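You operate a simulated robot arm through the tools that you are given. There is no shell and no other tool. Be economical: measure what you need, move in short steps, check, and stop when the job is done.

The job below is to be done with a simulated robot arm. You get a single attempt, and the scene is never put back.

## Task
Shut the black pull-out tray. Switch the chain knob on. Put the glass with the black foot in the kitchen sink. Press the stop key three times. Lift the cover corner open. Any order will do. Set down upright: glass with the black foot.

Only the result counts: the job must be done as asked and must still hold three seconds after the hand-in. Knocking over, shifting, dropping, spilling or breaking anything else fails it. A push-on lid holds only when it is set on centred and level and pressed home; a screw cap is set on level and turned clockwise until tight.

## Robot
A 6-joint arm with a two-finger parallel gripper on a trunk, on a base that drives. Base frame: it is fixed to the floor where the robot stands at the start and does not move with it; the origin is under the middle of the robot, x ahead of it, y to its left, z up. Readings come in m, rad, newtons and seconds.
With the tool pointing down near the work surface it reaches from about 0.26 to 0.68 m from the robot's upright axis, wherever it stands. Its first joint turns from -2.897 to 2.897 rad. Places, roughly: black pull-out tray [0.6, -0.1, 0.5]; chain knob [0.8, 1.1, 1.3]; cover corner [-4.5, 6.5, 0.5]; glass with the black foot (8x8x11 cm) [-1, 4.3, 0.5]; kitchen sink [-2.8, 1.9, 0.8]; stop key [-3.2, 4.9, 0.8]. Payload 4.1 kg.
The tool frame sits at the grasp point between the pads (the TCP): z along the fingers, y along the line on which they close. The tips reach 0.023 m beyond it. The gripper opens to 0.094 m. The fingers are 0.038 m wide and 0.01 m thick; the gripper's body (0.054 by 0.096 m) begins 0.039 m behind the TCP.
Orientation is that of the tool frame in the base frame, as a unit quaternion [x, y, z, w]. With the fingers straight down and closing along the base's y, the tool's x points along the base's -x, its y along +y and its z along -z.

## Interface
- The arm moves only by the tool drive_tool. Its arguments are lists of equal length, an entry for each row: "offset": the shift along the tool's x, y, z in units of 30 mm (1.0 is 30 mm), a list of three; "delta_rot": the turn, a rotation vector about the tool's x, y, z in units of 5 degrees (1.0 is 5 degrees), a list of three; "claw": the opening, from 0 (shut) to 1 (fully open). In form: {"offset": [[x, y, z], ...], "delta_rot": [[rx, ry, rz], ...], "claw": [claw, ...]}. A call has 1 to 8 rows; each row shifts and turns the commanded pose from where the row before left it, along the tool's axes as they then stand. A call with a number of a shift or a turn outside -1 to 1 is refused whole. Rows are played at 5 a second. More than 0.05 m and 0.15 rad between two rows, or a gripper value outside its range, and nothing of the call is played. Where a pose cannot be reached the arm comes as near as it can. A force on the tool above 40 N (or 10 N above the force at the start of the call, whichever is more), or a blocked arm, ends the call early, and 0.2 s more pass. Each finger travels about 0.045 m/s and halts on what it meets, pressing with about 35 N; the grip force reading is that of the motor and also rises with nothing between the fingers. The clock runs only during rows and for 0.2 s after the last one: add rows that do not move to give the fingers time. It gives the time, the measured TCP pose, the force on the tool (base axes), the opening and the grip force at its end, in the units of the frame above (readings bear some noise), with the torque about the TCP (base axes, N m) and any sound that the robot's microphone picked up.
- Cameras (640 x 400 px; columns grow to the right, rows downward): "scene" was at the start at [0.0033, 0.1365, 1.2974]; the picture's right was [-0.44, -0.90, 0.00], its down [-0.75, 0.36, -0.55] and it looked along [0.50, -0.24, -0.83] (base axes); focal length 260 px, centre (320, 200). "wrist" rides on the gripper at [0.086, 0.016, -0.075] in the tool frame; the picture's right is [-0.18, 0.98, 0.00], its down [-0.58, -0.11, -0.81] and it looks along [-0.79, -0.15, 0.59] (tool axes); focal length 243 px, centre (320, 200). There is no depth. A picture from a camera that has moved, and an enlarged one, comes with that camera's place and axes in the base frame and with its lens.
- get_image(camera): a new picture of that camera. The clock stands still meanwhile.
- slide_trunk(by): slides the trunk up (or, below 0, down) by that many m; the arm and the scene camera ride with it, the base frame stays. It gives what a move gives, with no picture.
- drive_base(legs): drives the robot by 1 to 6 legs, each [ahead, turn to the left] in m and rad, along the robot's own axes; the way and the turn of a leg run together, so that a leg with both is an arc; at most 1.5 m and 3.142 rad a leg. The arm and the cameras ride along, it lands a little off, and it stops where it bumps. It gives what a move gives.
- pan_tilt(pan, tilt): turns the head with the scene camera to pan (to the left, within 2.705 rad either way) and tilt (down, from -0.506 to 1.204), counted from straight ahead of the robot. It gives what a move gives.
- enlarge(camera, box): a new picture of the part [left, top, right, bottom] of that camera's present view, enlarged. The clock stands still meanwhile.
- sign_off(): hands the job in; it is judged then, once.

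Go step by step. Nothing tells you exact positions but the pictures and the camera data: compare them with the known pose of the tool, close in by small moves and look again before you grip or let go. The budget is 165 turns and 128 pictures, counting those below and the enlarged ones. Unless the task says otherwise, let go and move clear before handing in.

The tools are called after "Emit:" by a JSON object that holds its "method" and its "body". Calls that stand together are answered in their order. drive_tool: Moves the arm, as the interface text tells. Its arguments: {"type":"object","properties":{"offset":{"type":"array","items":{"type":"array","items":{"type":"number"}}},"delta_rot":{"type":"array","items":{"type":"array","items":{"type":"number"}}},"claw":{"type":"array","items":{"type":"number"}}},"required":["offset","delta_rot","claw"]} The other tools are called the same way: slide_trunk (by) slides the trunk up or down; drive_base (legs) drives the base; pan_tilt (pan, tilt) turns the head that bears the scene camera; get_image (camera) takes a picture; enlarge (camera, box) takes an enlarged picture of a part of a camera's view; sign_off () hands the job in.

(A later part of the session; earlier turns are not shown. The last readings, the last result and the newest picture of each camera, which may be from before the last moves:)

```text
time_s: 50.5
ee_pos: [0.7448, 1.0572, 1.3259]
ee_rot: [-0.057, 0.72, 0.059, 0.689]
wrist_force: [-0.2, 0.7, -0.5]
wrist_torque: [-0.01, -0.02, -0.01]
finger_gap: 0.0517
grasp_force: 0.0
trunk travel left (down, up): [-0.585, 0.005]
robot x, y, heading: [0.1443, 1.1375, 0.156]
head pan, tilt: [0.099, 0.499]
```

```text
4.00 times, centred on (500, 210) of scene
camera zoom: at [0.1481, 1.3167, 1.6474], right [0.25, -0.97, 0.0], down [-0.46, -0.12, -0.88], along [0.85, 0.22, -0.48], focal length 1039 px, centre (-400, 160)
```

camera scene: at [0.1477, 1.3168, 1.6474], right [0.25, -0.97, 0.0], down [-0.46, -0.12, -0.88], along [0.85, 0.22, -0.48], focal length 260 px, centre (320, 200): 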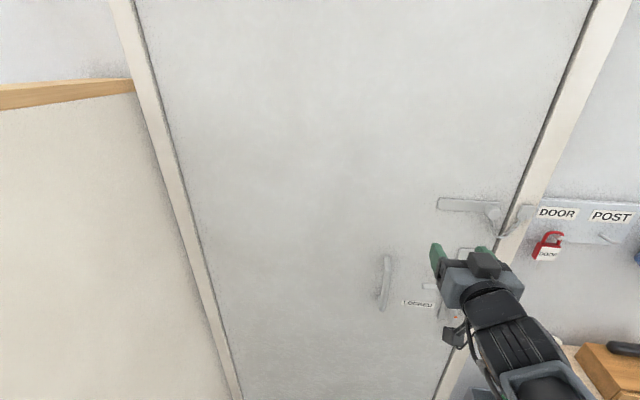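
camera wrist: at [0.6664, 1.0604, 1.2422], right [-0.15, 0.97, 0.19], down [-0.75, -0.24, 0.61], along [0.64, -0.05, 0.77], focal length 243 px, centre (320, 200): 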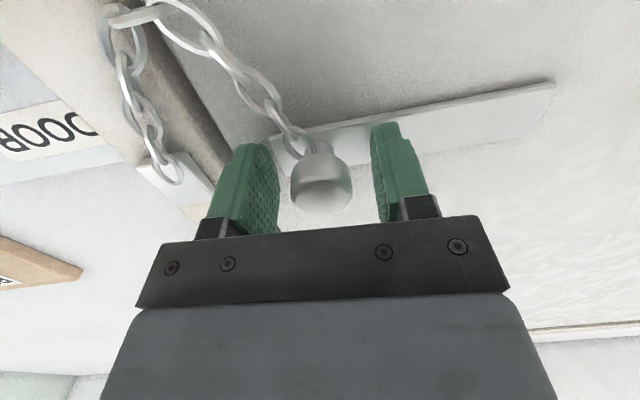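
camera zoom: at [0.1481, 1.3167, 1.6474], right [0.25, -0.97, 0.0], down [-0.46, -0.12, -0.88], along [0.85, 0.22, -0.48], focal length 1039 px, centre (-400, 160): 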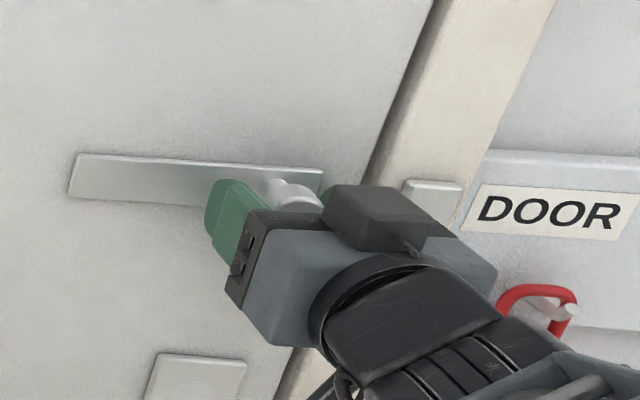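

The fingers straddle the knob. I narrow the gap and slide it left.

Emit:
{"method": "drive_tool", "body": {"offset": [[0, 0, 0], [0, 0, 0], [0, 0.4, 0], [0, 0.4, 0], [0, 0.4, 0], [0, 0.4, 0], [0, 0.4, 0], [0, 0.4, 0]], "delta_rot": [[0, 0, 0], [0, 0, 0], [0, 0, 0], [0, 0, 0], [0, 0, 0], [0, 0, 0], [0, 0, 0], [0, 0, 0]], "claw": [0.4, 0.4, 0.4, 0.4, 0.4, 0.4, 0.4, 0.4]}}

Emit:
{"method": "enlarge", "body": {"camera": "scene", "box": [420, 160, 580, 260]}}

Emit:
{"method": "get_image", "body": {"camera": "wrist"}}

```text
time_s: 52.3
ee_pos: [0.7332, 1.1251, 1.3262]
ee_rot: [-0.055, 0.72, 0.058, 0.69]
wrist_force: [1.9, -4.2, -0.3]
wrist_torque: [0.0, 0.0, 0.04]
finger_gap: 0.0394
grasp_force: 2.0
trunk travel left (down, up): [-0.585, 0.005]
robot x, y, heading: [0.1464, 1.1371, 0.155]
head pan, tilt: [0.099, 0.499]
```

```text
4.00 times, centred on (500, 210) of scene
camera zoom: at [0.1482, 1.3156, 1.6475], right [0.25, -0.97, 0.0], down [-0.46, -0.12, -0.88], along [0.85, 0.22, -0.48], focal length 1039 px, centre (-400, 160)
```

zoom: 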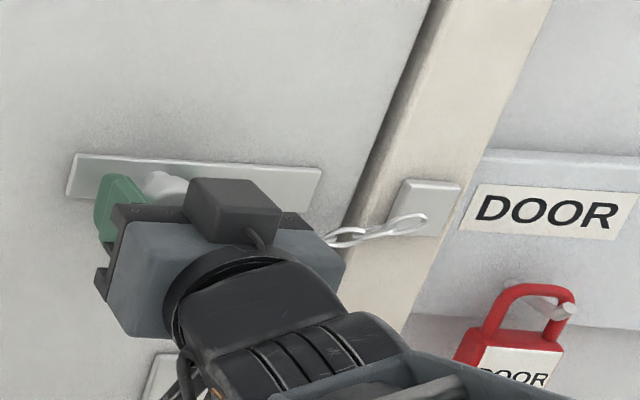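

```text
90 pictures are left
camera wrist: at [0.6542, 1.1296, 1.243], right [-0.15, 0.97, 0.19], down [-0.75, -0.24, 0.61], along [0.64, -0.05, 0.77], focal length 243 px, centre (320, 200)
```

wrist: 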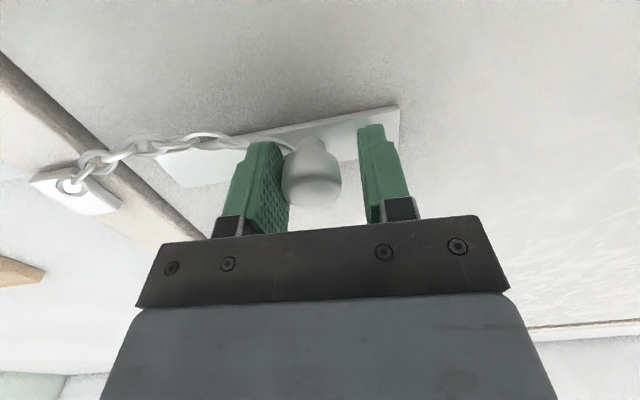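

The knob slides well. Continuing left to its stop.

Emit:
{"method": "drive_tool", "body": {"offset": [[0, 0.3, 0], [0, 0.3, 0], [0, 0.3, 0], [0, 0.3, 0], [0, 0.3, 0]], "delta_rot": [[0, 0, 0], [0, 0, 0], [0, 0, 0], [0, 0, 0], [0, 0, 0]], "claw": [0.4, 0.4, 0.4, 0.4, 0.4]}}

Emit:
{"method": "enlarge", "body": {"camera": "scene", "box": [420, 160, 580, 260]}}

```text
time_s: 53.0
ee_pos: [0.7312, 1.1355, 1.3269]
ee_rot: [-0.045, 0.722, 0.055, 0.689]
wrist_force: [5.4, -33.5, 0.7]
wrist_torque: [0.07, 0.11, 0.1]
finger_gap: 0.0525
grasp_force: 16.6
trunk travel left (down, up): [-0.585, 0.005]
robot x, y, heading: [0.147, 1.1366, 0.143]
head pan, tilt: [0.099, 0.499]
stopped in row 3: the force on the tool passed its limit (the readings are from after the stop); the commanded pose is now the measured one
```

```text
4.00 times, centred on (500, 210) of scene
camera zoom: at [0.1511, 1.311, 1.648], right [0.24, -0.97, 0.0], down [-0.47, -0.11, -0.88], along [0.85, 0.21, -0.48], focal length 1039 px, centre (-400, 160)
```

zoom: 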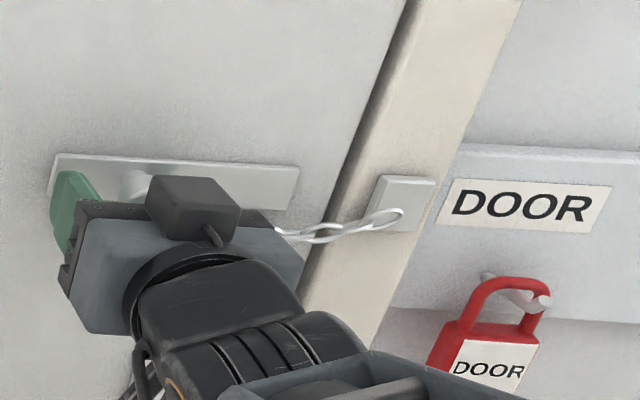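

The knob reached its stop. I release, back away and check.

Emit:
{"method": "drive_tool", "body": {"offset": [[0, -0.3, 0], [0, -0.1, 0], [0, 0, -1], [0, 0, -1], [0, 0, -1], [0, 0, -1]], "delta_rot": [[0, 0, 0], [0, 0, 0], [0, 0, 0], [0, 0, 0], [0, 0, 0], [0, 0, 0]], "claw": [0.55, 0.55, 0.55, 0.55, 0.55, 0.55]}}

Emit:
{"method": "enlarge", "body": {"camera": "scene", "box": [420, 160, 580, 260]}}

```text
time_s: 54.4
ee_pos: [0.6117, 1.1127, 1.3333]
ee_rot: [-0.052, 0.72, 0.055, 0.689]
wrist_force: [-0.8, -0.7, 0.4]
wrist_torque: [-0.04, 0.03, -0.02]
finger_gap: 0.052
grasp_force: 0.0
trunk travel left (down, up): [-0.585, 0.005]
robot x, y, heading: [0.1444, 1.1372, 0.145]
head pan, tilt: [0.099, 0.499]
```

```text
4.00 times, centred on (500, 210) of scene
camera zoom: at [0.1481, 1.3168, 1.6474], right [0.25, -0.97, 0.0], down [-0.46, -0.12, -0.88], along [0.85, 0.22, -0.48], focal length 1039 px, centre (-400, 160)
```

zoom: 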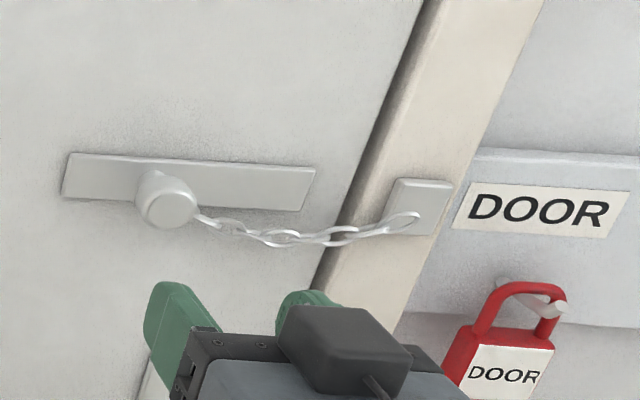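

The chain knob now sits slid over with the chain across — done. Now I fold the tool back down and drive round the table into the kitchen aisle.

Emit:
{"method": "drive_base", "body": {"legs": [[-0.2, 0]]}}

Emit:
{"method": "drive_tool", "body": {"offset": [[0.6, 0, 0.02], [0.596, 0, 0.073], [0.587, 0, 0.125], [0.574, 0, 0.175], [0.556, 0, 0.225], [0.535, 0, 0.272], [0.509, 0, 0.318], [0.479, 0, 0.361]], "delta_rot": [[0, 1, 0], [0, 1, 0], [0, 1, 0], [0, 1, 0], [0, 1, 0], [0, 1, 0], [0, 1, 0], [0, 1, 0]], "claw": [0.8, 0.8, 0.8, 0.8, 0.8, 0.8, 0.8, 0.8]}}

Emit:
{"method": "drive_tool", "body": {"offset": [[0.446, 0, 0.401], [0.409, 0, 0.439], [0.369, 0, 0.473], [0.327, 0, 0.503], [0.282, 0, 0.53], [0.234, 0, 0.552], [0.185, 0, 0.571], [0.135, 0, 0.585]], "delta_rot": [[0, 1, 0], [0, 1, 0], [0, 1, 0], [0, 1, 0], [0, 1, 0], [0, 1, 0], [0, 1, 0], [0, 1, 0]], "claw": [1, 1, 1, 1, 1, 1, 1, 1]}}

Emit:
{"method": "drive_tool", "body": {"offset": [[0.584, 0.6, 0.594], [0.53, 0.6, 0.6], [0.5, 0.6, 0], [0.5, 0.6, 0]], "delta_rot": [[0, 1, 0], [0, 0.8, 0], [0, 0, 0], [0, 0, 0]], "claw": [1, 1, 1, 1]}}

Emit:
{"method": "slide_trunk", "body": {"by": -0.2}}

Emit:
{"method": "drive_base", "body": {"legs": [[0, -2.01], [0.844, 0], [0, -1.416], [1.4, 0]]}}

Emit:
{"method": "pan_tilt", "body": {"pan": -1.3, "tilt": 0.35}}

Emit:
{"method": "get_image", "body": {"camera": "scene"}}

```text
time_s: 56.0
ee_pos: [0.4124, 1.0842, 1.3331]
ee_rot: [-0.052, 0.72, 0.056, 0.69]
wrist_force: [0.4, 0.9, 0.0]
wrist_torque: [-0.01, 0.0, -0.01]
finger_gap: 0.0517
grasp_force: 0.0
trunk travel left (down, up): [-0.585, 0.005]
robot x, y, heading: [-0.0554, 1.1089, 0.146]
head pan, tilt: [0.099, 0.499]
```

```text
time_s: 57.8
ee_pos: [0.4118, 1.085, 1.1873]
ee_rot: [-0.068, 0.913, 0.034, 0.401]
wrist_force: [-0.3, -0.1, -0.4]
wrist_torque: [0.01, -0.01, 0.0]
finger_gap: 0.075
grasp_force: 0.1
trunk travel left (down, up): [-0.585, 0.005]
robot x, y, heading: [-0.0545, 1.1102, 0.142]
head pan, tilt: [0.099, 0.499]
```

```text
time_s: 59.6
ee_pos: [0.4096, 1.0864, 1.0443]
ee_rot: [-0.076, 0.995, 0.009, 0.064]
wrist_force: [-1.0, -0.3, 0.2]
wrist_torque: [-0.01, 0.0, 0.02]
finger_gap: 0.0937
grasp_force: 0.0
trunk travel left (down, up): [-0.585, 0.005]
robot x, y, heading: [-0.0553, 1.1055, 0.147]
head pan, tilt: [0.099, 0.499]
```

```text
time_s: 60.6
ee_pos: [0.3401, 1.147, 1.0083]
ee_rot: [-0.075, 0.997, 0.004, -0.012]
wrist_force: [0.0, 0.8, -0.5]
wrist_torque: [0.03, -0.02, 0.01]
finger_gap: 0.0942
grasp_force: 0.1
trunk travel left (down, up): [-0.585, 0.005]
robot x, y, heading: [-0.0546, 1.1107, 0.153]
head pan, tilt: [0.099, 0.499]
```

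```text
time_s: 62.8
ee_pos: [0.3407, 1.1465, 0.808]
ee_rot: [-0.076, 0.997, 0.003, -0.014]
wrist_force: [0.5, 0.8, 0.8]
wrist_torque: [0.0, 0.0, 0.03]
finger_gap: 0.094
grasp_force: 0.0
trunk travel left (down, up): [-0.385, 0.205]
robot x, y, heading: [-0.0549, 1.1096, 0.148]
head pan, tilt: [0.099, 0.499]
```

```text
time_s: 82.2
ee_pos: [-2.078, 0.5557, 0.8069]
ee_rot: [0.998, -0.066, 0.012, 0.005]
wrist_force: [-0.9, -0.2, 1.3]
wrist_torque: [0.02, 0.02, 0.0]
finger_gap: 0.0941
grasp_force: 0.1
trunk travel left (down, up): [-0.385, 0.205]
robot x, y, heading: [-1.6858, 0.4821, 3.003]
head pan, tilt: [0.099, 0.499]
```

```text
time_s: 83.7
ee_pos: [-2.0777, 0.5552, 0.8077]
ee_rot: [0.998, -0.068, 0.014, 0.006]
wrist_force: [0.1, 1.4, 0.2]
wrist_torque: [-0.02, -0.02, -0.02]
finger_gap: 0.0942
grasp_force: 0.1
trunk travel left (down, up): [-0.385, 0.205]
robot x, y, heading: [-1.6857, 0.4848, 3.001]
head pan, tilt: [-1.3, 0.351]
```

```text
87 pictures are left
camera scene: at [-1.6636, 0.4015, 1.4611], right [0.99, 0.13, 0.0], down [0.05, -0.34, -0.94], along [-0.12, 0.93, -0.34], focal length 260 px, centre (320, 200)
```

scene: 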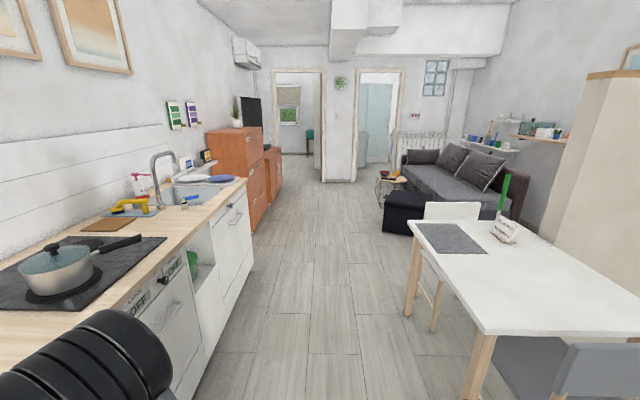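

I see the coffee table by the sofa, about where the glass should be. Zooming there and at the sink.

Emit:
{"method": "enlarge", "body": {"camera": "scene", "box": [350, 150, 430, 220]}}

Emit:
{"method": "enlarge", "body": {"camera": "scene", "box": [80, 130, 280, 270]}}

```text
5.71 times, centred on (390, 185) of scene
camera zoom: at [-1.6636, 0.4015, 1.4611], right [0.99, 0.13, 0.0], down [0.05, -0.34, -0.94], along [-0.12, 0.93, -0.34], focal length 1485 px, centre (-80, 286)
```

zoom: 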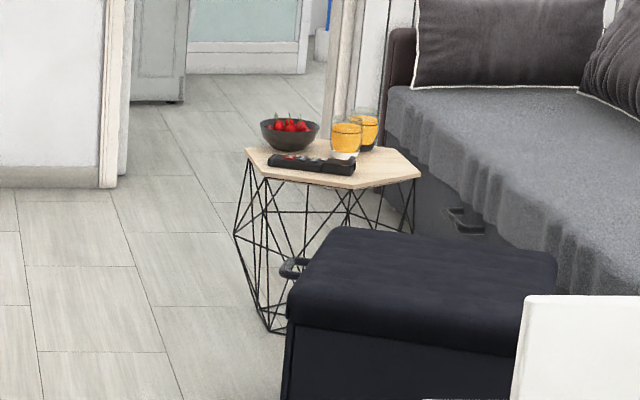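

```text
2.86 times, centred on (180, 200) of scene
camera zoom: at [-1.6636, 0.4015, 1.4611], right [0.99, 0.13, 0.0], down [0.05, -0.34, -0.94], along [-0.12, 0.93, -0.34], focal length 742 px, centre (720, 200)
```

zoom: 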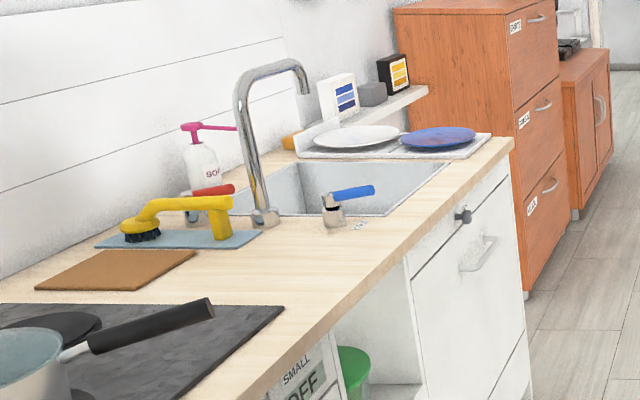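

Two juice glasses stand on the coffee table; the rear one has the black foot. I drive up the aisle toward it.

Emit:
{"method": "drive_base", "body": {"legs": [[0, -1.407], [1.35, 0], [1.36, 0]]}}

Emit:
{"method": "pan_tilt", "body": {"pan": -0.5, "tilt": 0.5}}

Emit:
{"method": "get_image", "body": {"camera": "scene"}}

```text
time_s: 100.4
ee_pos: [-1.6922, 3.5862, 0.8073]
ee_rot: [0.71, -0.704, 0.006, 0.012]
wrist_force: [0.8, -0.9, 0.4]
wrist_torque: [-0.03, -0.01, 0.02]
finger_gap: 0.0939
grasp_force: 0.0
trunk travel left (down, up): [-0.385, 0.205]
robot x, y, heading: [-1.7082, 3.1875, 1.573]
head pan, tilt: [-1.3, 0.351]
```

```text
time_s: 101.5
ee_pos: [-1.6915, 3.5856, 0.8071]
ee_rot: [0.71, -0.704, 0.007, 0.013]
wrist_force: [0.1, 0.3, 0.2]
wrist_torque: [0.0, 0.02, 0.02]
finger_gap: 0.0943
grasp_force: 0.1
trunk travel left (down, up): [-0.385, 0.205]
robot x, y, heading: [-1.7065, 3.1879, 1.576]
head pan, tilt: [-0.499, 0.499]
```

```text
84 pictures are left
camera scene: at [-1.8327, 3.2103, 1.4474], right [0.88, -0.48, 0.0], down [-0.23, -0.42, -0.88], along [0.42, 0.77, -0.48], focal length 260 px, centre (320, 200)
```

scene: 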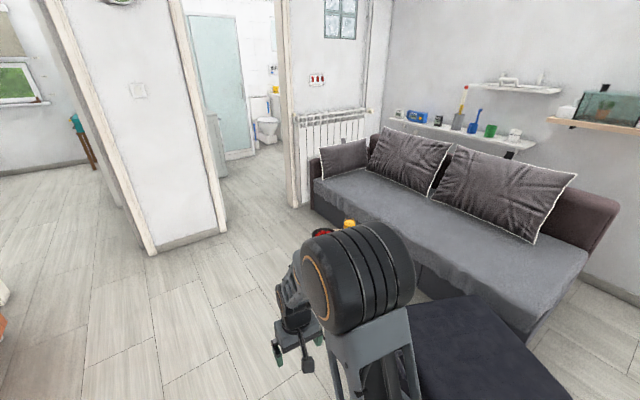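

The arm hides the table. I continue north, then face east toward it.

Emit:
{"method": "drive_base", "body": {"legs": [[1.0, 0], [0, -1.57]]}}

Emit:
{"method": "pan_tilt", "body": {"pan": -0.3, "tilt": 0.9}}

Emit:
{"method": "get_image", "body": {"camera": "scene"}}

Emit:
{"method": "get_image", "body": {"camera": "wrist"}}

```text
time_s: 110.5
ee_pos: [-1.3116, 4.1712, 0.808]
ee_rot: [0.002, 1.0, 0.004, -0.014]
wrist_force: [-0.5, 0.4, 0.5]
wrist_torque: [0.01, -0.01, 0.02]
finger_gap: 0.0937
grasp_force: 0.0
trunk travel left (down, up): [-0.385, 0.205]
robot x, y, heading: [-1.7036, 4.1895, -0.007]
head pan, tilt: [-0.499, 0.499]
```

```text
time_s: 111.4
ee_pos: [-1.3111, 4.1694, 0.8073]
ee_rot: [0.001, 1.0, 0.004, -0.013]
wrist_force: [-0.7, 0.2, -0.5]
wrist_torque: [0.01, 0.01, 0.0]
finger_gap: 0.0941
grasp_force: 0.1
trunk travel left (down, up): [-0.385, 0.205]
robot x, y, heading: [-1.7054, 4.1943, -0.005]
head pan, tilt: [-0.3, 0.901]
```

```text
83 pictures are left
camera scene: at [-1.6937, 4.338, 1.4136], right [-0.3, -0.95, 0.0], down [-0.75, 0.24, -0.62], along [0.59, -0.19, -0.78], focal length 260 px, centre (320, 200)
```

scene: 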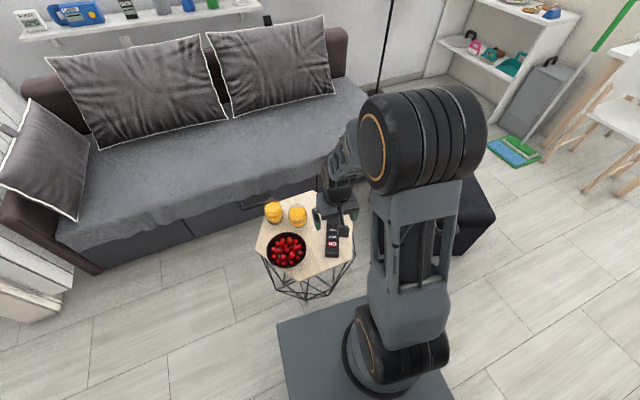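

```text
82 pictures are left
camera wrist: at [-1.3947, 4.1858, 0.8839], right [0.19, 0.98, 0.0], down [0.6, -0.12, 0.79], along [0.78, -0.15, -0.61], focal length 243 px, centre (320, 200)
```

wrist: 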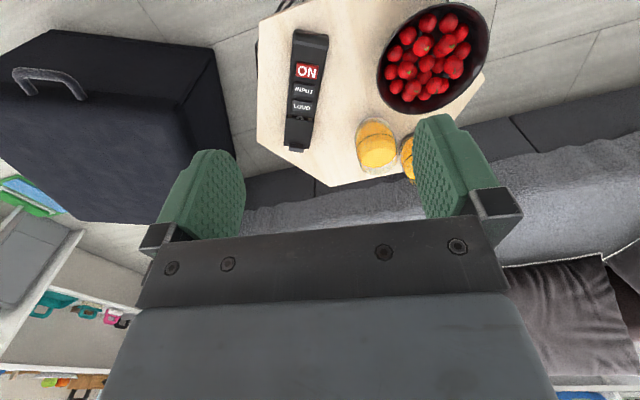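

Emit:
{"method": "enlarge", "body": {"camera": "scene", "box": [240, 180, 370, 300]}}

```text
3.33 times, centred on (305, 240) of scene
camera zoom: at [-1.6937, 4.338, 1.4136], right [-0.3, -0.95, 0.0], down [-0.75, 0.24, -0.62], along [0.59, -0.19, -0.78], focal length 866 px, centre (370, 67)
```

zoom: 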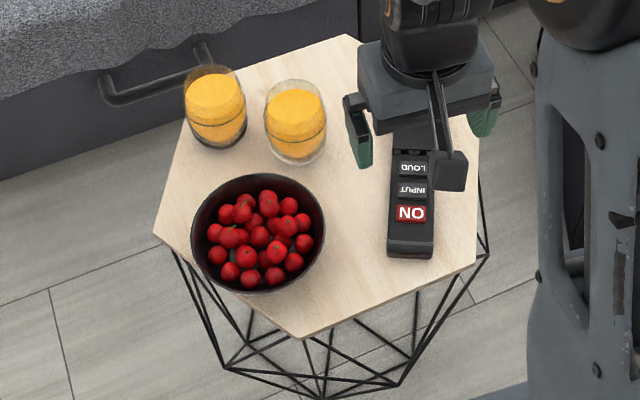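

The black-foot glass is the left one (with juice) at about (-1.015, 4.33), rim ~z 0.57. I creep forward 6 cm and turn the fingers 40° so they miss the neighbouring glass.

Emit:
{"method": "drive_base", "body": {"legs": [[0.06, 0]]}}

Emit:
{"method": "drive_tool", "body": {"offset": [[0, 0, 0], [0, 0, 0], [0, 0, 0], [0, 0, 0], [0, 0, 0], [0, 0, 0], [0, 0, 0], [0, 0, 0]], "delta_rot": [[0, 0.3, -1], [0, 0, -1], [0, 0, -1], [0, 0, -1], [0, 0, -1], [0, 0, -1], [0, 0, -1], [0, 0, -1]], "claw": [1, 1, 1, 1, 1, 1, 1, 1]}}

```text
time_s: 112.3
ee_pos: [-1.2507, 4.1704, 0.8064]
ee_rot: [0.001, 1.0, 0.004, -0.013]
wrist_force: [-0.2, -1.2, 1.1]
wrist_torque: [-0.02, -0.03, -0.02]
finger_gap: 0.0942
grasp_force: 0.1
trunk travel left (down, up): [-0.385, 0.205]
robot x, y, heading: [-1.6472, 4.1931, -0.011]
head pan, tilt: [-0.3, 0.901]
```

```text
time_s: 114.2
ee_pos: [-1.2516, 4.1697, 0.8067]
ee_rot: [-0.341, 0.94, 0.012, -0.023]
wrist_force: [-0.7, -0.5, 0.0]
wrist_torque: [0.0, 0.02, 0.02]
finger_gap: 0.0942
grasp_force: 0.1
trunk travel left (down, up): [-0.385, 0.205]
robot x, y, heading: [-1.6472, 4.1934, -0.013]
head pan, tilt: [-0.3, 0.901]
```

Correct a 3° tilt and move over the glass at safe height.

Emit:
{"method": "drive_tool", "body": {"offset": [[0, 0, 0], [-0.95, -0.1, 0], [-0.95, -0.1, 0], [-0.95, -0.1, 0], [-0.95, -0.1, 0], [-0.95, -0.1, 0], [-0.95, -0.1, 0], [-0.95, -0.1, 0]], "delta_rot": [[0.43, -0.4, 0], [0, 0, 0], [0, 0, 0], [0, 0, 0], [0, 0, 0], [0, 0, 0], [0, 0, 0], [0, 0, 0]], "claw": [1, 1, 1, 1, 1, 1, 1, 1]}}

Emit:
{"method": "get_image", "body": {"camera": "wrist"}}

Emit:
{"method": "enlarge", "body": {"camera": "scene", "box": [220, 150, 370, 290]}}

```text
time_s: 116.0
ee_pos: [-1.0843, 4.2793, 0.8063]
ee_rot: [-0.338, 0.941, 0.001, 0.0]
wrist_force: [-0.8, 0.8, -0.1]
wrist_torque: [-0.02, 0.0, 0.03]
finger_gap: 0.0938
grasp_force: 0.0
trunk travel left (down, up): [-0.385, 0.205]
robot x, y, heading: [-1.6509, 4.1926, -0.009]
head pan, tilt: [-0.3, 0.901]
```

```text
80 pictures are left
camera wrist: at [-1.1594, 4.2382, 0.8813], right [-0.49, 0.87, 0.0], down [0.52, 0.29, 0.81], along [0.7, 0.39, -0.59], focal length 243 px, centre (320, 200)
```

wrist: 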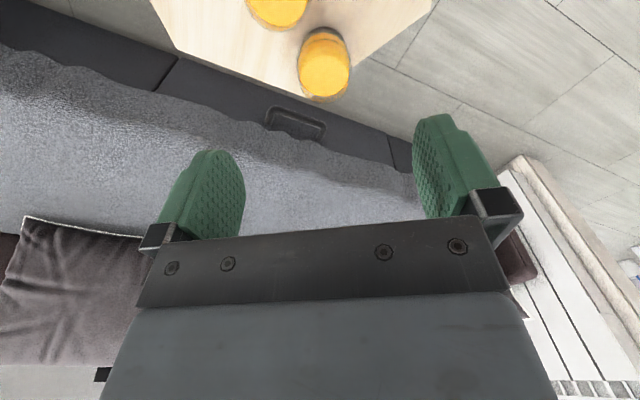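

```text
2.86 times, centred on (295, 220) of scene
camera zoom: at [-1.6338, 4.3375, 1.4135], right [-0.3, -0.95, 0.0], down [-0.75, 0.24, -0.62], along [0.59, -0.19, -0.78], focal length 742 px, centre (391, 143)
```

zoom: 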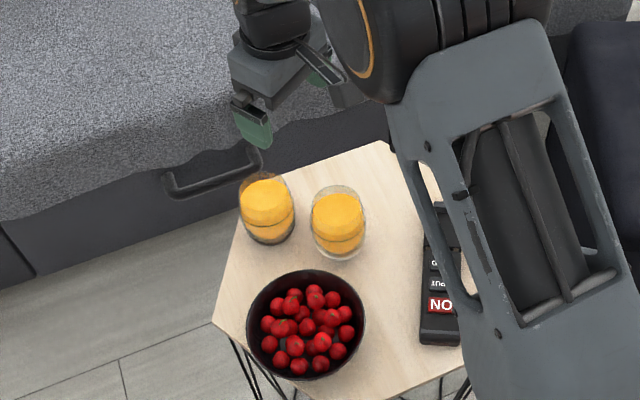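

Both cameras agree: glass at (-1.016, 4.326). Move over it and descend partway.

Emit:
{"method": "drive_tool", "body": {"offset": [[-0.95, -0.08, 0], [-0.95, -0.08, 0], [-0.85, -0.08, 0], [0, 0, 0.9], [0, 0, 0.9], [0, 0, 0.9], [0, 0, 0.9], [0, 0, 0.9]], "delta_rot": [[0, 0, 0], [0, 0, 0], [0, 0, 0], [0, 0, 0], [0, 0, 0], [0, 0, 0], [0, 0, 0], [0, 0, 0]], "claw": [1, 1, 1, 1, 1, 1, 1, 1]}}

Emit:
{"method": "get_image", "body": {"camera": "wrist"}}

Emit:
{"method": "enlarge", "body": {"camera": "scene", "box": [220, 150, 370, 290]}}

```text
time_s: 117.8
ee_pos: [-1.0167, 4.3304, 0.6718]
ee_rot: [-0.34, 0.941, 0.001, 0.0]
wrist_force: [-0.7, 0.1, -0.3]
wrist_torque: [-0.03, 0.03, 0.02]
finger_gap: 0.0941
grasp_force: 0.0
trunk travel left (down, up): [-0.385, 0.205]
robot x, y, heading: [-1.6495, 4.1948, -0.011]
head pan, tilt: [-0.3, 0.901]
```

```text
78 pictures are left
camera wrist: at [-1.0924, 4.286, 0.7462], right [-0.49, 0.87, 0.0], down [0.52, 0.29, 0.81], along [0.7, 0.39, -0.59], focal length 243 px, centre (320, 200)
```

wrist: 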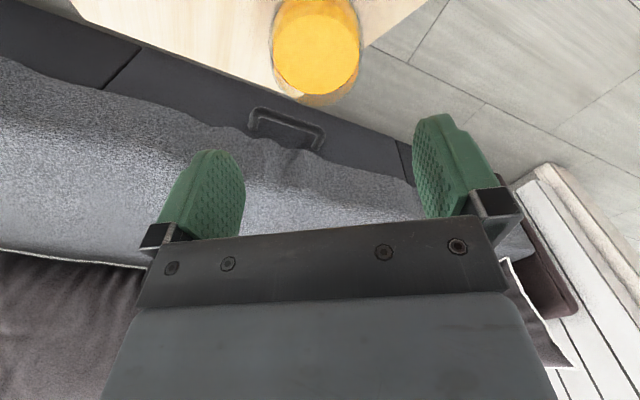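

```text
2.86 times, centred on (295, 220) of scene
camera zoom: at [-1.6337, 4.3376, 1.4136], right [-0.3, -0.95, 0.0], down [-0.75, 0.24, -0.62], along [0.59, -0.19, -0.78], focal length 742 px, centre (391, 143)
```

zoom: 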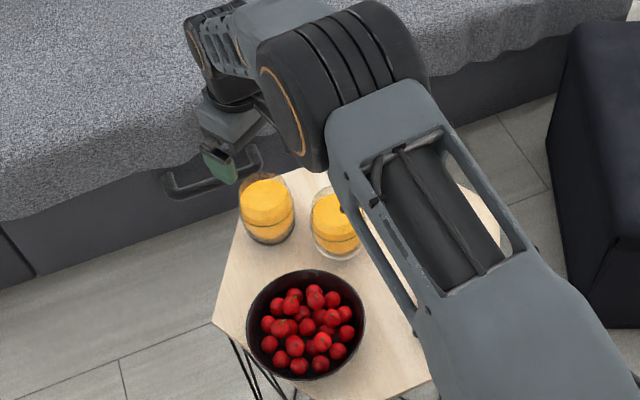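

Aligned within a few mm. Descend the rest slowly around the glass.

Emit:
{"method": "drive_tool", "body": {"offset": [[0.2, 0, 0.5], [0, 0, 0.5], [0, 0, 0.5], [0, 0, 0.5]], "delta_rot": [[0, 0, 0], [0, 0, 0], [0, 0, 0], [0, 0, 0]], "claw": [1, 1, 1, 1]}}

Emit:
{"method": "get_image", "body": {"camera": "wrist"}}

Emit:
{"method": "enlarge", "body": {"camera": "scene", "box": [240, 160, 340, 240]}}

```text
time_s: 118.8
ee_pos: [-1.0206, 4.3254, 0.613]
ee_rot: [-0.341, 0.94, 0.001, 0.001]
wrist_force: [-0.3, 0.3, -0.7]
wrist_torque: [0.03, 0.0, -0.04]
finger_gap: 0.0941
grasp_force: 0.0
trunk travel left (down, up): [-0.385, 0.205]
robot x, y, heading: [-1.6459, 4.1885, -0.01]
head pan, tilt: [-0.3, 0.901]
```

```text
76 pictures are left
camera wrist: at [-1.0969, 4.2819, 0.6869], right [-0.49, 0.87, 0.0], down [0.52, 0.29, 0.81], along [0.7, 0.39, -0.59], focal length 243 px, centre (320, 200)
```

wrist: 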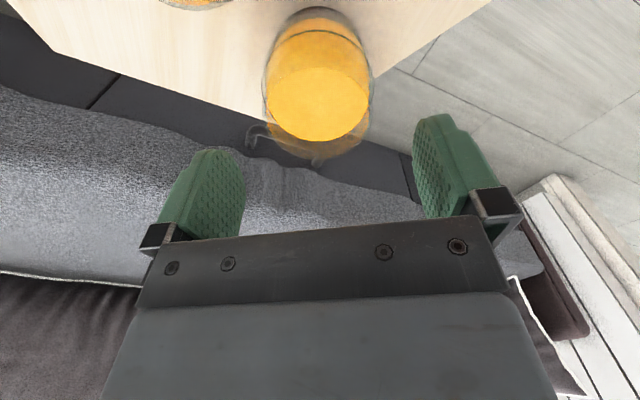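

```text
5.00 times, centred on (290, 200) of scene
camera zoom: at [-1.6337, 4.3376, 1.4136], right [-0.3, -0.95, 0.0], down [-0.75, 0.24, -0.62], along [0.59, -0.19, -0.78], focal length 1299 px, centre (470, 200)
```

zoom: 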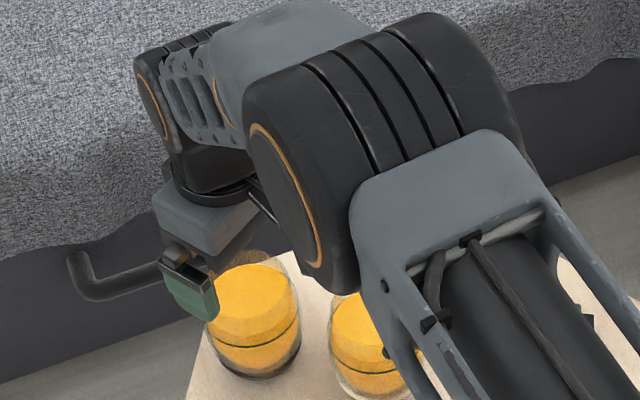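

Glass is centred between the fingers in the wrist view. Descend to z≈0.53.

Emit:
{"method": "drive_tool", "body": {"offset": [[0, 0, 0.5], [0, 0, 0.5], [0, 0, 0.5], [0, 0, 0.5], [0, 0, 0.5], [0, 0, 0.2]], "delta_rot": [[0, 0, 0], [0, 0, 0], [0, 0, 0], [0, 0, 0], [0, 0, 0], [0, 0, 0]], "claw": [1, 1, 1, 1, 1, 1]}}

Emit:
{"method": "get_image", "body": {"camera": "wrist"}}

```text
time_s: 120.2
ee_pos: [-1.0204, 4.3254, 0.5315]
ee_rot: [-0.34, 0.94, 0.001, 0.0]
wrist_force: [-0.2, 0.7, -0.4]
wrist_torque: [0.0, -0.03, 0.01]
finger_gap: 0.0941
grasp_force: 0.0
trunk travel left (down, up): [-0.385, 0.205]
robot x, y, heading: [-1.6436, 4.1923, -0.007]
head pan, tilt: [-0.3, 0.901]
```

```text
74 pictures are left
camera wrist: at [-1.0973, 4.2822, 0.6054], right [-0.49, 0.87, 0.0], down [0.52, 0.29, 0.81], along [0.7, 0.39, -0.59], focal length 243 px, centre (320, 200)
```

wrist: 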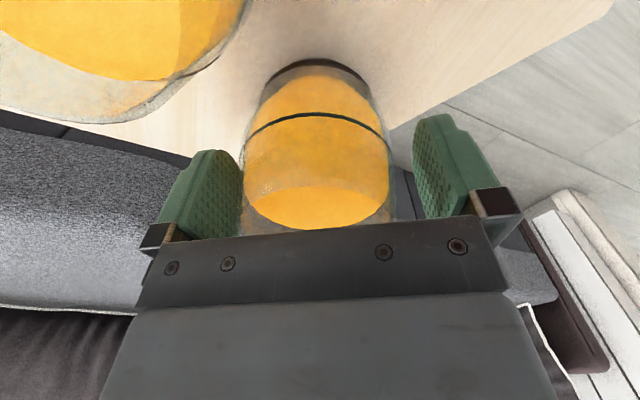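

The black foot is visible and the glass is between the pads. Nudge 4 mm and close gently.

Emit:
{"method": "drive_tool", "body": {"offset": [[0, -0.12, 0], [0, 0, 0], [0, 0, 0], [0, 0, 0], [0, 0, 0], [0, 0, 0]], "delta_rot": [[0, 0, 0], [0, 0, 0], [0, 0, 0], [0, 0, 0], [0, 0, 0], [0, 0, 0]], "claw": [1, 0.9, 0.8, 0.75, 0.7, 0.7]}}

Emit:
{"method": "get_image", "body": {"camera": "wrist"}}

```text
time_s: 121.5
ee_pos: [-1.0188, 4.3226, 0.5319]
ee_rot: [-0.34, 0.941, 0.001, 0.0]
wrist_force: [0.7, 0.1, 1.0]
wrist_torque: [-0.04, -0.03, 0.01]
finger_gap: 0.0712
grasp_force: 34.6
trunk travel left (down, up): [-0.385, 0.205]
robot x, y, heading: [-1.6468, 4.1899, -0.011]
head pan, tilt: [-0.3, 0.901]
```

```text
73 pictures are left
camera wrist: at [-1.0948, 4.2791, 0.6056], right [-0.49, 0.87, 0.0], down [0.52, 0.29, 0.81], along [0.7, 0.39, -0.59], focal length 243 px, centre (320, 200)
```

wrist: 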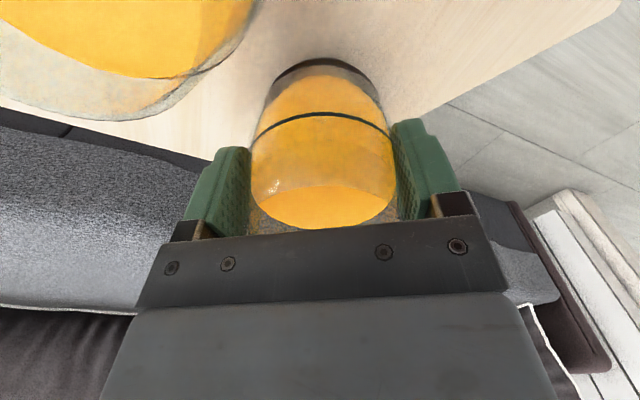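

Gripped at 71 mm. Lift gently, straight up.

Emit:
{"method": "drive_tool", "body": {"offset": [[0, 0, -0.2], [0, 0, -0.4], [0, 0, -0.5], [0, 0, -0.5], [0, 0, -0.5], [0, 0, -0.5], [0, 0, -0.4], [0, 0, -0.2]], "delta_rot": [[0, 0, 0], [0, 0, 0], [0, 0, 0], [0, 0, 0], [0, 0, 0], [0, 0, 0], [0, 0, 0], [0, 0, 0]], "claw": [0.6, 0.6, 0.6, 0.6, 0.6, 0.6, 0.6, 0.6]}}

Emit:
{"method": "get_image", "body": {"camera": "scene"}}

```text
time_s: 123.3
ee_pos: [-1.0197, 4.3217, 0.6269]
ee_rot: [-0.34, 0.94, 0.001, -0.001]
wrist_force: [0.4, -0.4, -1.5]
wrist_torque: [0.03, 0.03, 0.02]
finger_gap: 0.0713
grasp_force: 34.7
trunk travel left (down, up): [-0.385, 0.205]
robot x, y, heading: [-1.6478, 4.1938, -0.003]
head pan, tilt: [-0.3, 0.901]
```

```text
72 pictures are left
camera scene: at [-1.6335, 4.3376, 1.4135], right [-0.3, -0.95, 0.0], down [-0.75, 0.24, -0.62], along [0.59, -0.19, -0.78], focal length 260 px, centre (320, 200)
```

scene: 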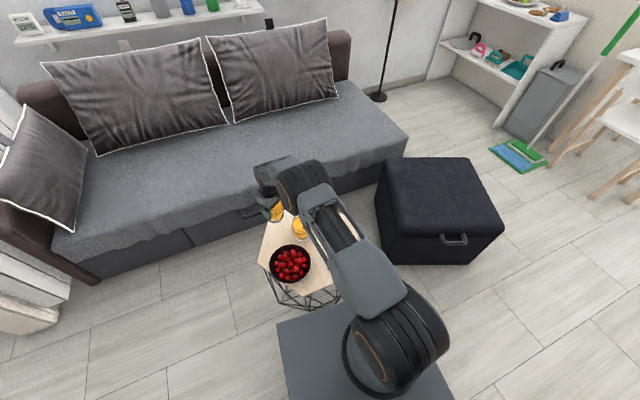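

The glass is up and level. Raise further, then retract it toward the robot.

Emit:
{"method": "drive_tool", "body": {"offset": [[0, 0, -0.4], [0, 0, -0.7], [0, 0, -0.7], [0, 0, -0.7], [0, 0, -0.7], [0, 0, -0.7], [0, 0, -0.7], [0, 0, -0.4]], "delta_rot": [[0, 0, 0], [0, 0, 0], [0, 0, 0], [0, 0, 0], [0, 0, 0], [0, 0, 0], [0, 0, 0], [0, 0, 0]], "claw": [0.6, 0.6, 0.6, 0.6, 0.6, 0.6, 0.6, 0.6]}}

Emit:
{"method": "drive_tool", "body": {"offset": [[0.4, 0.05, 0], [0.7, 0.1, 0], [0.8, 0.1, 0], [0.8, 0.1, 0], [0.8, 0.1, 0], [0.8, 0.1, 0], [0.8, 0.1, 0], [0.4, 0.05, 0]], "delta_rot": [[0, 0, 0], [0, 0, 0], [0, 0, 0], [0, 0, 0], [0, 0, 0], [0, 0, 0], [0, 0, 0], [0, 0, 0]], "claw": [0.6, 0.6, 0.6, 0.6, 0.6, 0.6, 0.6, 0.6]}}

Emit:
{"method": "slide_trunk", "body": {"by": 0.2}}

Emit:
{"method": "drive_base", "body": {"legs": [[-0.15, 0]]}}

Emit:
{"method": "get_image", "body": {"camera": "scene"}}

```text
time_s: 125.2
ee_pos: [-1.0196, 4.3216, 0.7782]
ee_rot: [-0.339, 0.941, 0.0, 0.0]
wrist_force: [-0.3, 0.1, -2.0]
wrist_torque: [0.02, 0.0, 0.02]
finger_gap: 0.0712
grasp_force: 35.1
trunk travel left (down, up): [-0.385, 0.205]
robot x, y, heading: [-1.6489, 4.1927, -0.008]
head pan, tilt: [-0.3, 0.901]
```

```text
time_s: 127.0
ee_pos: [-1.1577, 4.2308, 0.7777]
ee_rot: [-0.34, 0.941, 0.001, 0.001]
wrist_force: [-0.7, -0.4, -1.6]
wrist_torque: [-0.04, 0.01, 0.03]
finger_gap: 0.0711
grasp_force: 34.7
trunk travel left (down, up): [-0.385, 0.205]
robot x, y, heading: [-1.6497, 4.1913, -0.007]
head pan, tilt: [-0.3, 0.901]
```

```text
time_s: 129.1
ee_pos: [-1.158, 4.2322, 0.9775]
ee_rot: [-0.341, 0.94, 0.002, 0.0]
wrist_force: [0.2, 0.4, -2.4]
wrist_torque: [-0.02, 0.03, -0.02]
finger_gap: 0.071
grasp_force: 34.8
trunk travel left (down, up): [-0.585, 0.005]
robot x, y, heading: [-1.6442, 4.1903, -0.009]
head pan, tilt: [-0.3, 0.901]
```

```text
time_s: 130.5
ee_pos: [-1.3087, 4.2334, 0.9768]
ee_rot: [-0.341, 0.94, 0.001, 0.0]
wrist_force: [0.2, 0.6, -0.9]
wrist_torque: [-0.04, -0.03, 0.0]
finger_gap: 0.071
grasp_force: 34.7
trunk travel left (down, up): [-0.585, 0.005]
robot x, y, heading: [-1.7937, 4.1948, -0.006]
head pan, tilt: [-0.3, 0.901]
```

```text
71 pictures are left
camera scene: at [-1.785, 4.3388, 1.6135], right [-0.3, -0.95, 0.0], down [-0.75, 0.24, -0.62], along [0.59, -0.19, -0.78], focal length 260 px, centre (320, 200)
```

scene: 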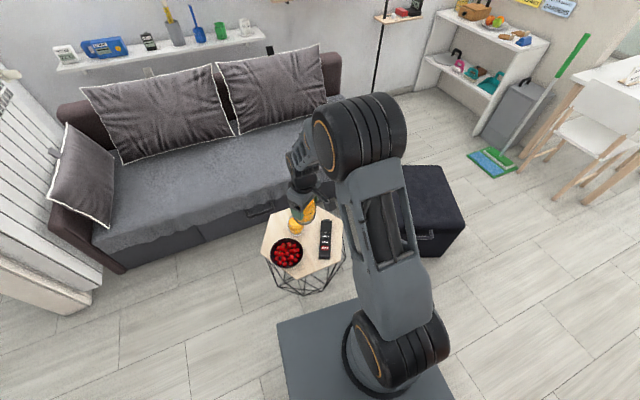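

Glass held, table untouched. Lift a bit more and drive to the sink, stopping in the aisle facing the counter.

Emit:
{"method": "drive_tool", "body": {"offset": [[0, 0, -0.4], [0, 0, -0.7], [0, 0, -0.7], [0, 0, -0.4]], "delta_rot": [[0, 0, 0], [0, 0, 0], [0, 0, 0], [0, 0, 0]], "claw": [0.6, 0.6, 0.6, 0.6]}}

Emit:
{"method": "drive_base", "body": {"legs": [[0, -1.73], [1.0, 0], [1.05, 0], [0, -0.7]]}}

Emit:
{"method": "pan_tilt", "body": {"pan": -0.3, "tilt": 0.6}}

Emit:
{"method": "get_image", "body": {"camera": "scene"}}

```text
time_s: 131.5
ee_pos: [-1.3092, 4.234, 1.0438]
ee_rot: [-0.341, 0.94, 0.001, -0.001]
wrist_force: [-0.1, 0.1, -2.3]
wrist_torque: [-0.04, 0.0, -0.01]
finger_gap: 0.071
grasp_force: 34.8
trunk travel left (down, up): [-0.585, 0.005]
robot x, y, heading: [-1.7946, 4.1924, -0.008]
head pan, tilt: [-0.3, 0.901]
```

```text
time_s: 147.7
ee_pos: [-2.4788, 1.8213, 1.0436]
ee_rot: [0.761, 0.649, 0.0, 0.001]
wrist_force: [0.3, 0.3, -1.5]
wrist_torque: [-0.01, -0.02, -0.03]
finger_gap: 0.0709
grasp_force: 34.8
trunk travel left (down, up): [-0.585, 0.005]
robot x, y, heading: [-2.1349, 2.1755, -2.428]
head pan, tilt: [-0.3, 0.901]
```

```text
time_s: 148.5
ee_pos: [-2.4778, 1.8206, 1.0436]
ee_rot: [0.761, 0.649, 0.001, 0.001]
wrist_force: [0.0, -0.3, -2.0]
wrist_torque: [0.01, -0.03, 0.01]
finger_gap: 0.071
grasp_force: 34.8
trunk travel left (down, up): [-0.585, 0.005]
robot x, y, heading: [-2.1366, 2.1719, -2.427]
head pan, tilt: [-0.3, 0.6]
```

```text
70 pictures are left
camera scene: at [-2.0629, 2.0511, 1.6382], right [-0.4, 0.92, 0.0], down [0.52, 0.23, -0.82], along [-0.76, -0.33, -0.57], focal length 260 px, centre (320, 200)
```

scene: 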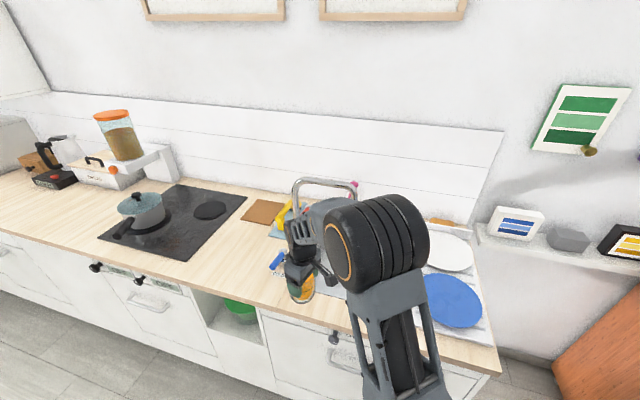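

Emit:
{"method": "drive_base", "body": {"legs": [[0, -0.58]]}}

Emit:
{"method": "get_image", "body": {"camera": "scene"}}

Emit:
{"method": "get_image", "body": {"camera": "wrist"}}

```text
time_s: 150.5
ee_pos: [-2.6132, 2.0605, 1.0435]
ee_rot: [0.912, 0.41, 0.0, 0.001]
wrist_force: [-0.1, 0.1, -1.5]
wrist_torque: [0.04, -0.04, 0.0]
finger_gap: 0.0711
grasp_force: 35.2
trunk travel left (down, up): [-0.585, 0.005]
robot x, y, heading: [-2.1384, 2.1759, -2.997]
head pan, tilt: [-0.3, 0.6]
```

```text
69 pictures are left
camera scene: at [-2.1407, 2.0313, 1.6383], right [0.16, 0.99, 0.0], down [0.56, -0.09, -0.82], along [-0.81, 0.13, -0.57], focal length 260 px, centre (320, 200)
```

scene: 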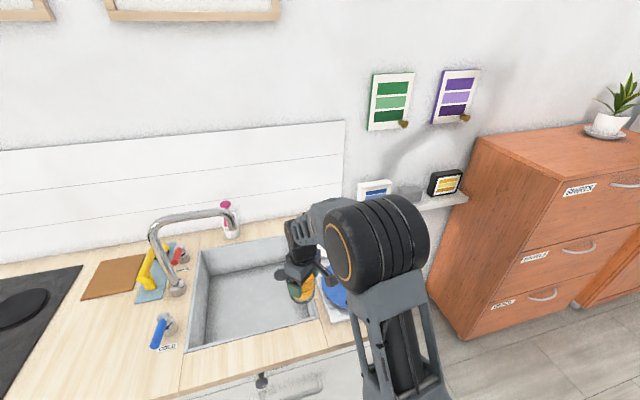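

```text
68 pictures are left
camera wrist: at [-2.5433, 2.1147, 1.1177], right [0.61, -0.79, 0.0], down [-0.47, -0.36, 0.81], along [-0.64, -0.49, -0.59], focal length 243 px, centre (320, 200)
```

wrist: 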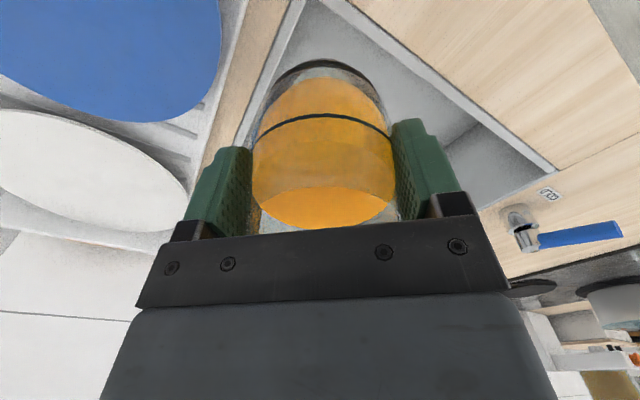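

Sink opening spans roughly x -2.98…-2.58, y 1.70…2.08, with the spout toward the south. I move the glass over (-2.70, 1.98), clear of the spout.

Emit:
{"method": "drive_tool", "body": {"offset": [[-0.4, -0.04, 0], [-0.7, -0.08, 0], [-0.8, -0.08, 0], [-0.8, -0.08, 0], [-0.8, -0.08, 0], [-0.4, -0.04, 0]], "delta_rot": [[0, 0, 0], [0, 0, 0], [0, 0, 0], [0, 0, 0], [0, 0, 0], [0, 0, 0]], "claw": [0.6, 0.6, 0.6, 0.6, 0.6, 0.6]}}

Emit:
{"method": "pan_tilt", "body": {"pan": 0.0, "tilt": 0.8}}

Emit:
{"method": "get_image", "body": {"camera": "scene"}}

Emit:
{"method": "get_image", "body": {"camera": "wrist"}}

```text
time_s: 151.9
ee_pos: [-2.7007, 1.9805, 1.0439]
ee_rot: [0.912, 0.41, 0.001, 0.0]
wrist_force: [0.8, -0.5, -1.3]
wrist_torque: [0.01, 0.01, 0.02]
finger_gap: 0.071
grasp_force: 35.1
trunk travel left (down, up): [-0.585, 0.005]
robot x, y, heading: [-2.1366, 2.1733, -3.001]
head pan, tilt: [-0.3, 0.6]
```

```text
time_s: 152.7
ee_pos: [-2.6992, 1.981, 1.0441]
ee_rot: [0.912, 0.409, 0.0, 0.001]
wrist_force: [-0.5, -0.7, -1.4]
wrist_torque: [0.04, -0.02, 0.01]
finger_gap: 0.0711
grasp_force: 35.8
trunk travel left (down, up): [-0.585, 0.005]
robot x, y, heading: [-2.1341, 2.1708, -2.997]
head pan, tilt: [0.0, 0.799]
```

```text
67 pictures are left
camera scene: at [-2.1332, 2.0057, 1.6215], right [-0.14, 0.99, 0.0], down [0.71, 0.1, -0.7], along [-0.69, -0.1, -0.72], focal length 260 px, centre (320, 200)
```

scene: 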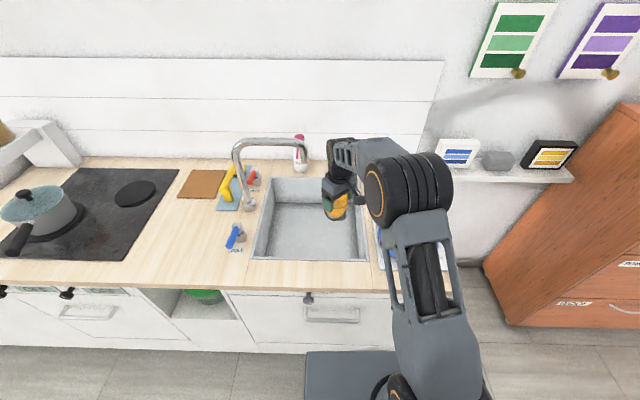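

```text
66 pictures are left
camera wrist: at [-2.6299, 2.0351, 1.1178], right [0.61, -0.79, 0.0], down [-0.47, -0.36, 0.81], along [-0.64, -0.49, -0.59], focal length 243 px, centre (320, 200)
```

wrist: 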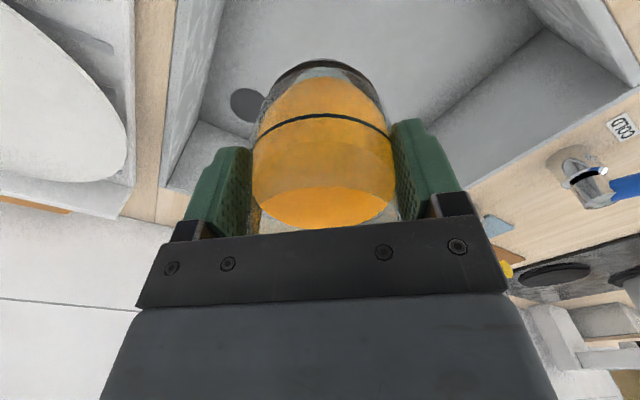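

Basin floor below is clear. Descend most of the way.

Emit:
{"method": "drive_tool", "body": {"offset": [[0, 0, 0.4], [0, 0, 0.8], [0, 0, 0.9], [0, 0, 0.9], [0, 0, 0.9], [0, 0, 0.9], [0, 0, 0.7], [0, 0, 0.4]], "delta_rot": [[0, 0, 0], [0, 0, 0], [0, 0, 0], [0, 0, 0], [0, 0, 0], [0, 0, 0], [0, 0, 0], [0, 0, 0]], "claw": [0.6, 0.6, 0.6, 0.6, 0.6, 0.6, 0.6, 0.6]}}

Emit:
{"method": "enlarge", "body": {"camera": "scene", "box": [230, 160, 390, 280]}}

Emit:
{"method": "get_image", "body": {"camera": "wrist"}}

```text
time_s: 154.5
ee_pos: [-2.6985, 1.9803, 0.8662]
ee_rot: [0.912, 0.41, 0.001, 0.0]
wrist_force: [0.5, -0.4, -2.0]
wrist_torque: [0.01, -0.02, -0.01]
finger_gap: 0.0712
grasp_force: 35.5
trunk travel left (down, up): [-0.585, 0.005]
robot x, y, heading: [-2.1388, 2.1772, -2.997]
head pan, tilt: [0.0, 0.799]
```

```text
3.33 times, centred on (310, 220) of scene
camera zoom: at [-2.1333, 2.0056, 1.6214], right [-0.14, 0.99, 0.0], down [0.71, 0.1, -0.7], along [-0.69, -0.1, -0.72], focal length 866 px, centre (353, 133)
```

zoom: 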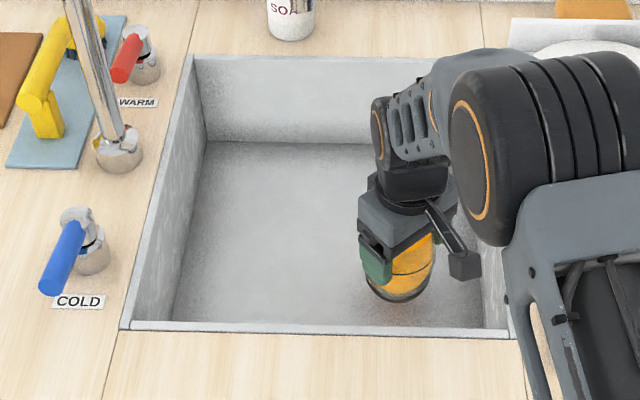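

```text
64 pictures are left
camera wrist: at [-2.6298, 2.0346, 0.9404], right [0.61, -0.79, 0.0], down [-0.47, -0.36, 0.81], along [-0.64, -0.49, -0.59], focal length 243 px, centre (320, 200)
```

wrist: 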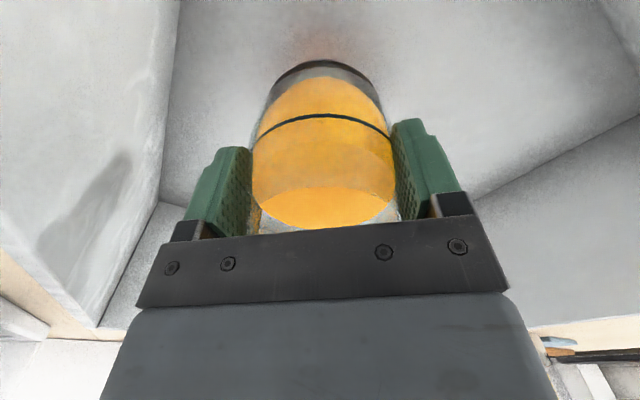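

Still above the floor. Approach in finer steps.

Emit:
{"method": "drive_tool", "body": {"offset": [[0, 0, 0.5], [0, 0, 0.5], [0, 0, 0.4], [0, 0, 0.2], [0, 0, 0.15]], "delta_rot": [[0, 0, 0], [0, 0, 0], [0, 0, 0], [0, 0, 0], [0, 0, 0]], "claw": [0.6, 0.6, 0.6, 0.6, 0.6]}}

Emit:
{"method": "get_image", "body": {"camera": "wrist"}}

```text
time_s: 155.7
ee_pos: [-2.6993, 1.9803, 0.818]
ee_rot: [0.912, 0.41, -0.003, 0.001]
wrist_force: [1.2, -0.5, 37.4]
wrist_torque: [-0.27, -0.15, 0.08]
finger_gap: 0.0731
grasp_force: 35.1
trunk travel left (down, up): [-0.585, 0.005]
robot x, y, heading: [-2.1342, 2.1711, -3.002]
head pan, tilt: [0.0, 0.799]
```

```text
63 pictures are left
camera wrist: at [-2.629, 2.0347, 0.8917], right [0.61, -0.79, 0.0], down [-0.46, -0.36, 0.81], along [-0.64, -0.5, -0.59], focal length 243 px, centre (320, 200)
```

wrist: 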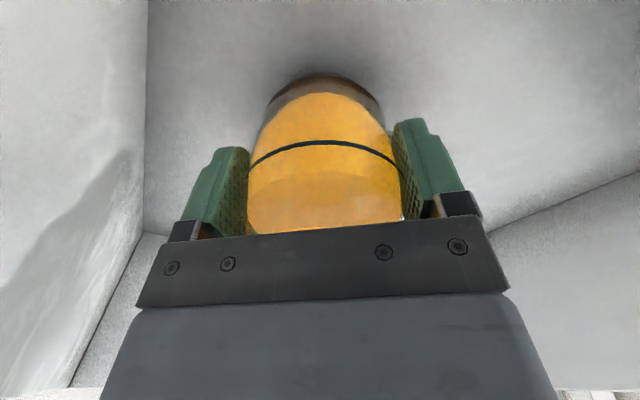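

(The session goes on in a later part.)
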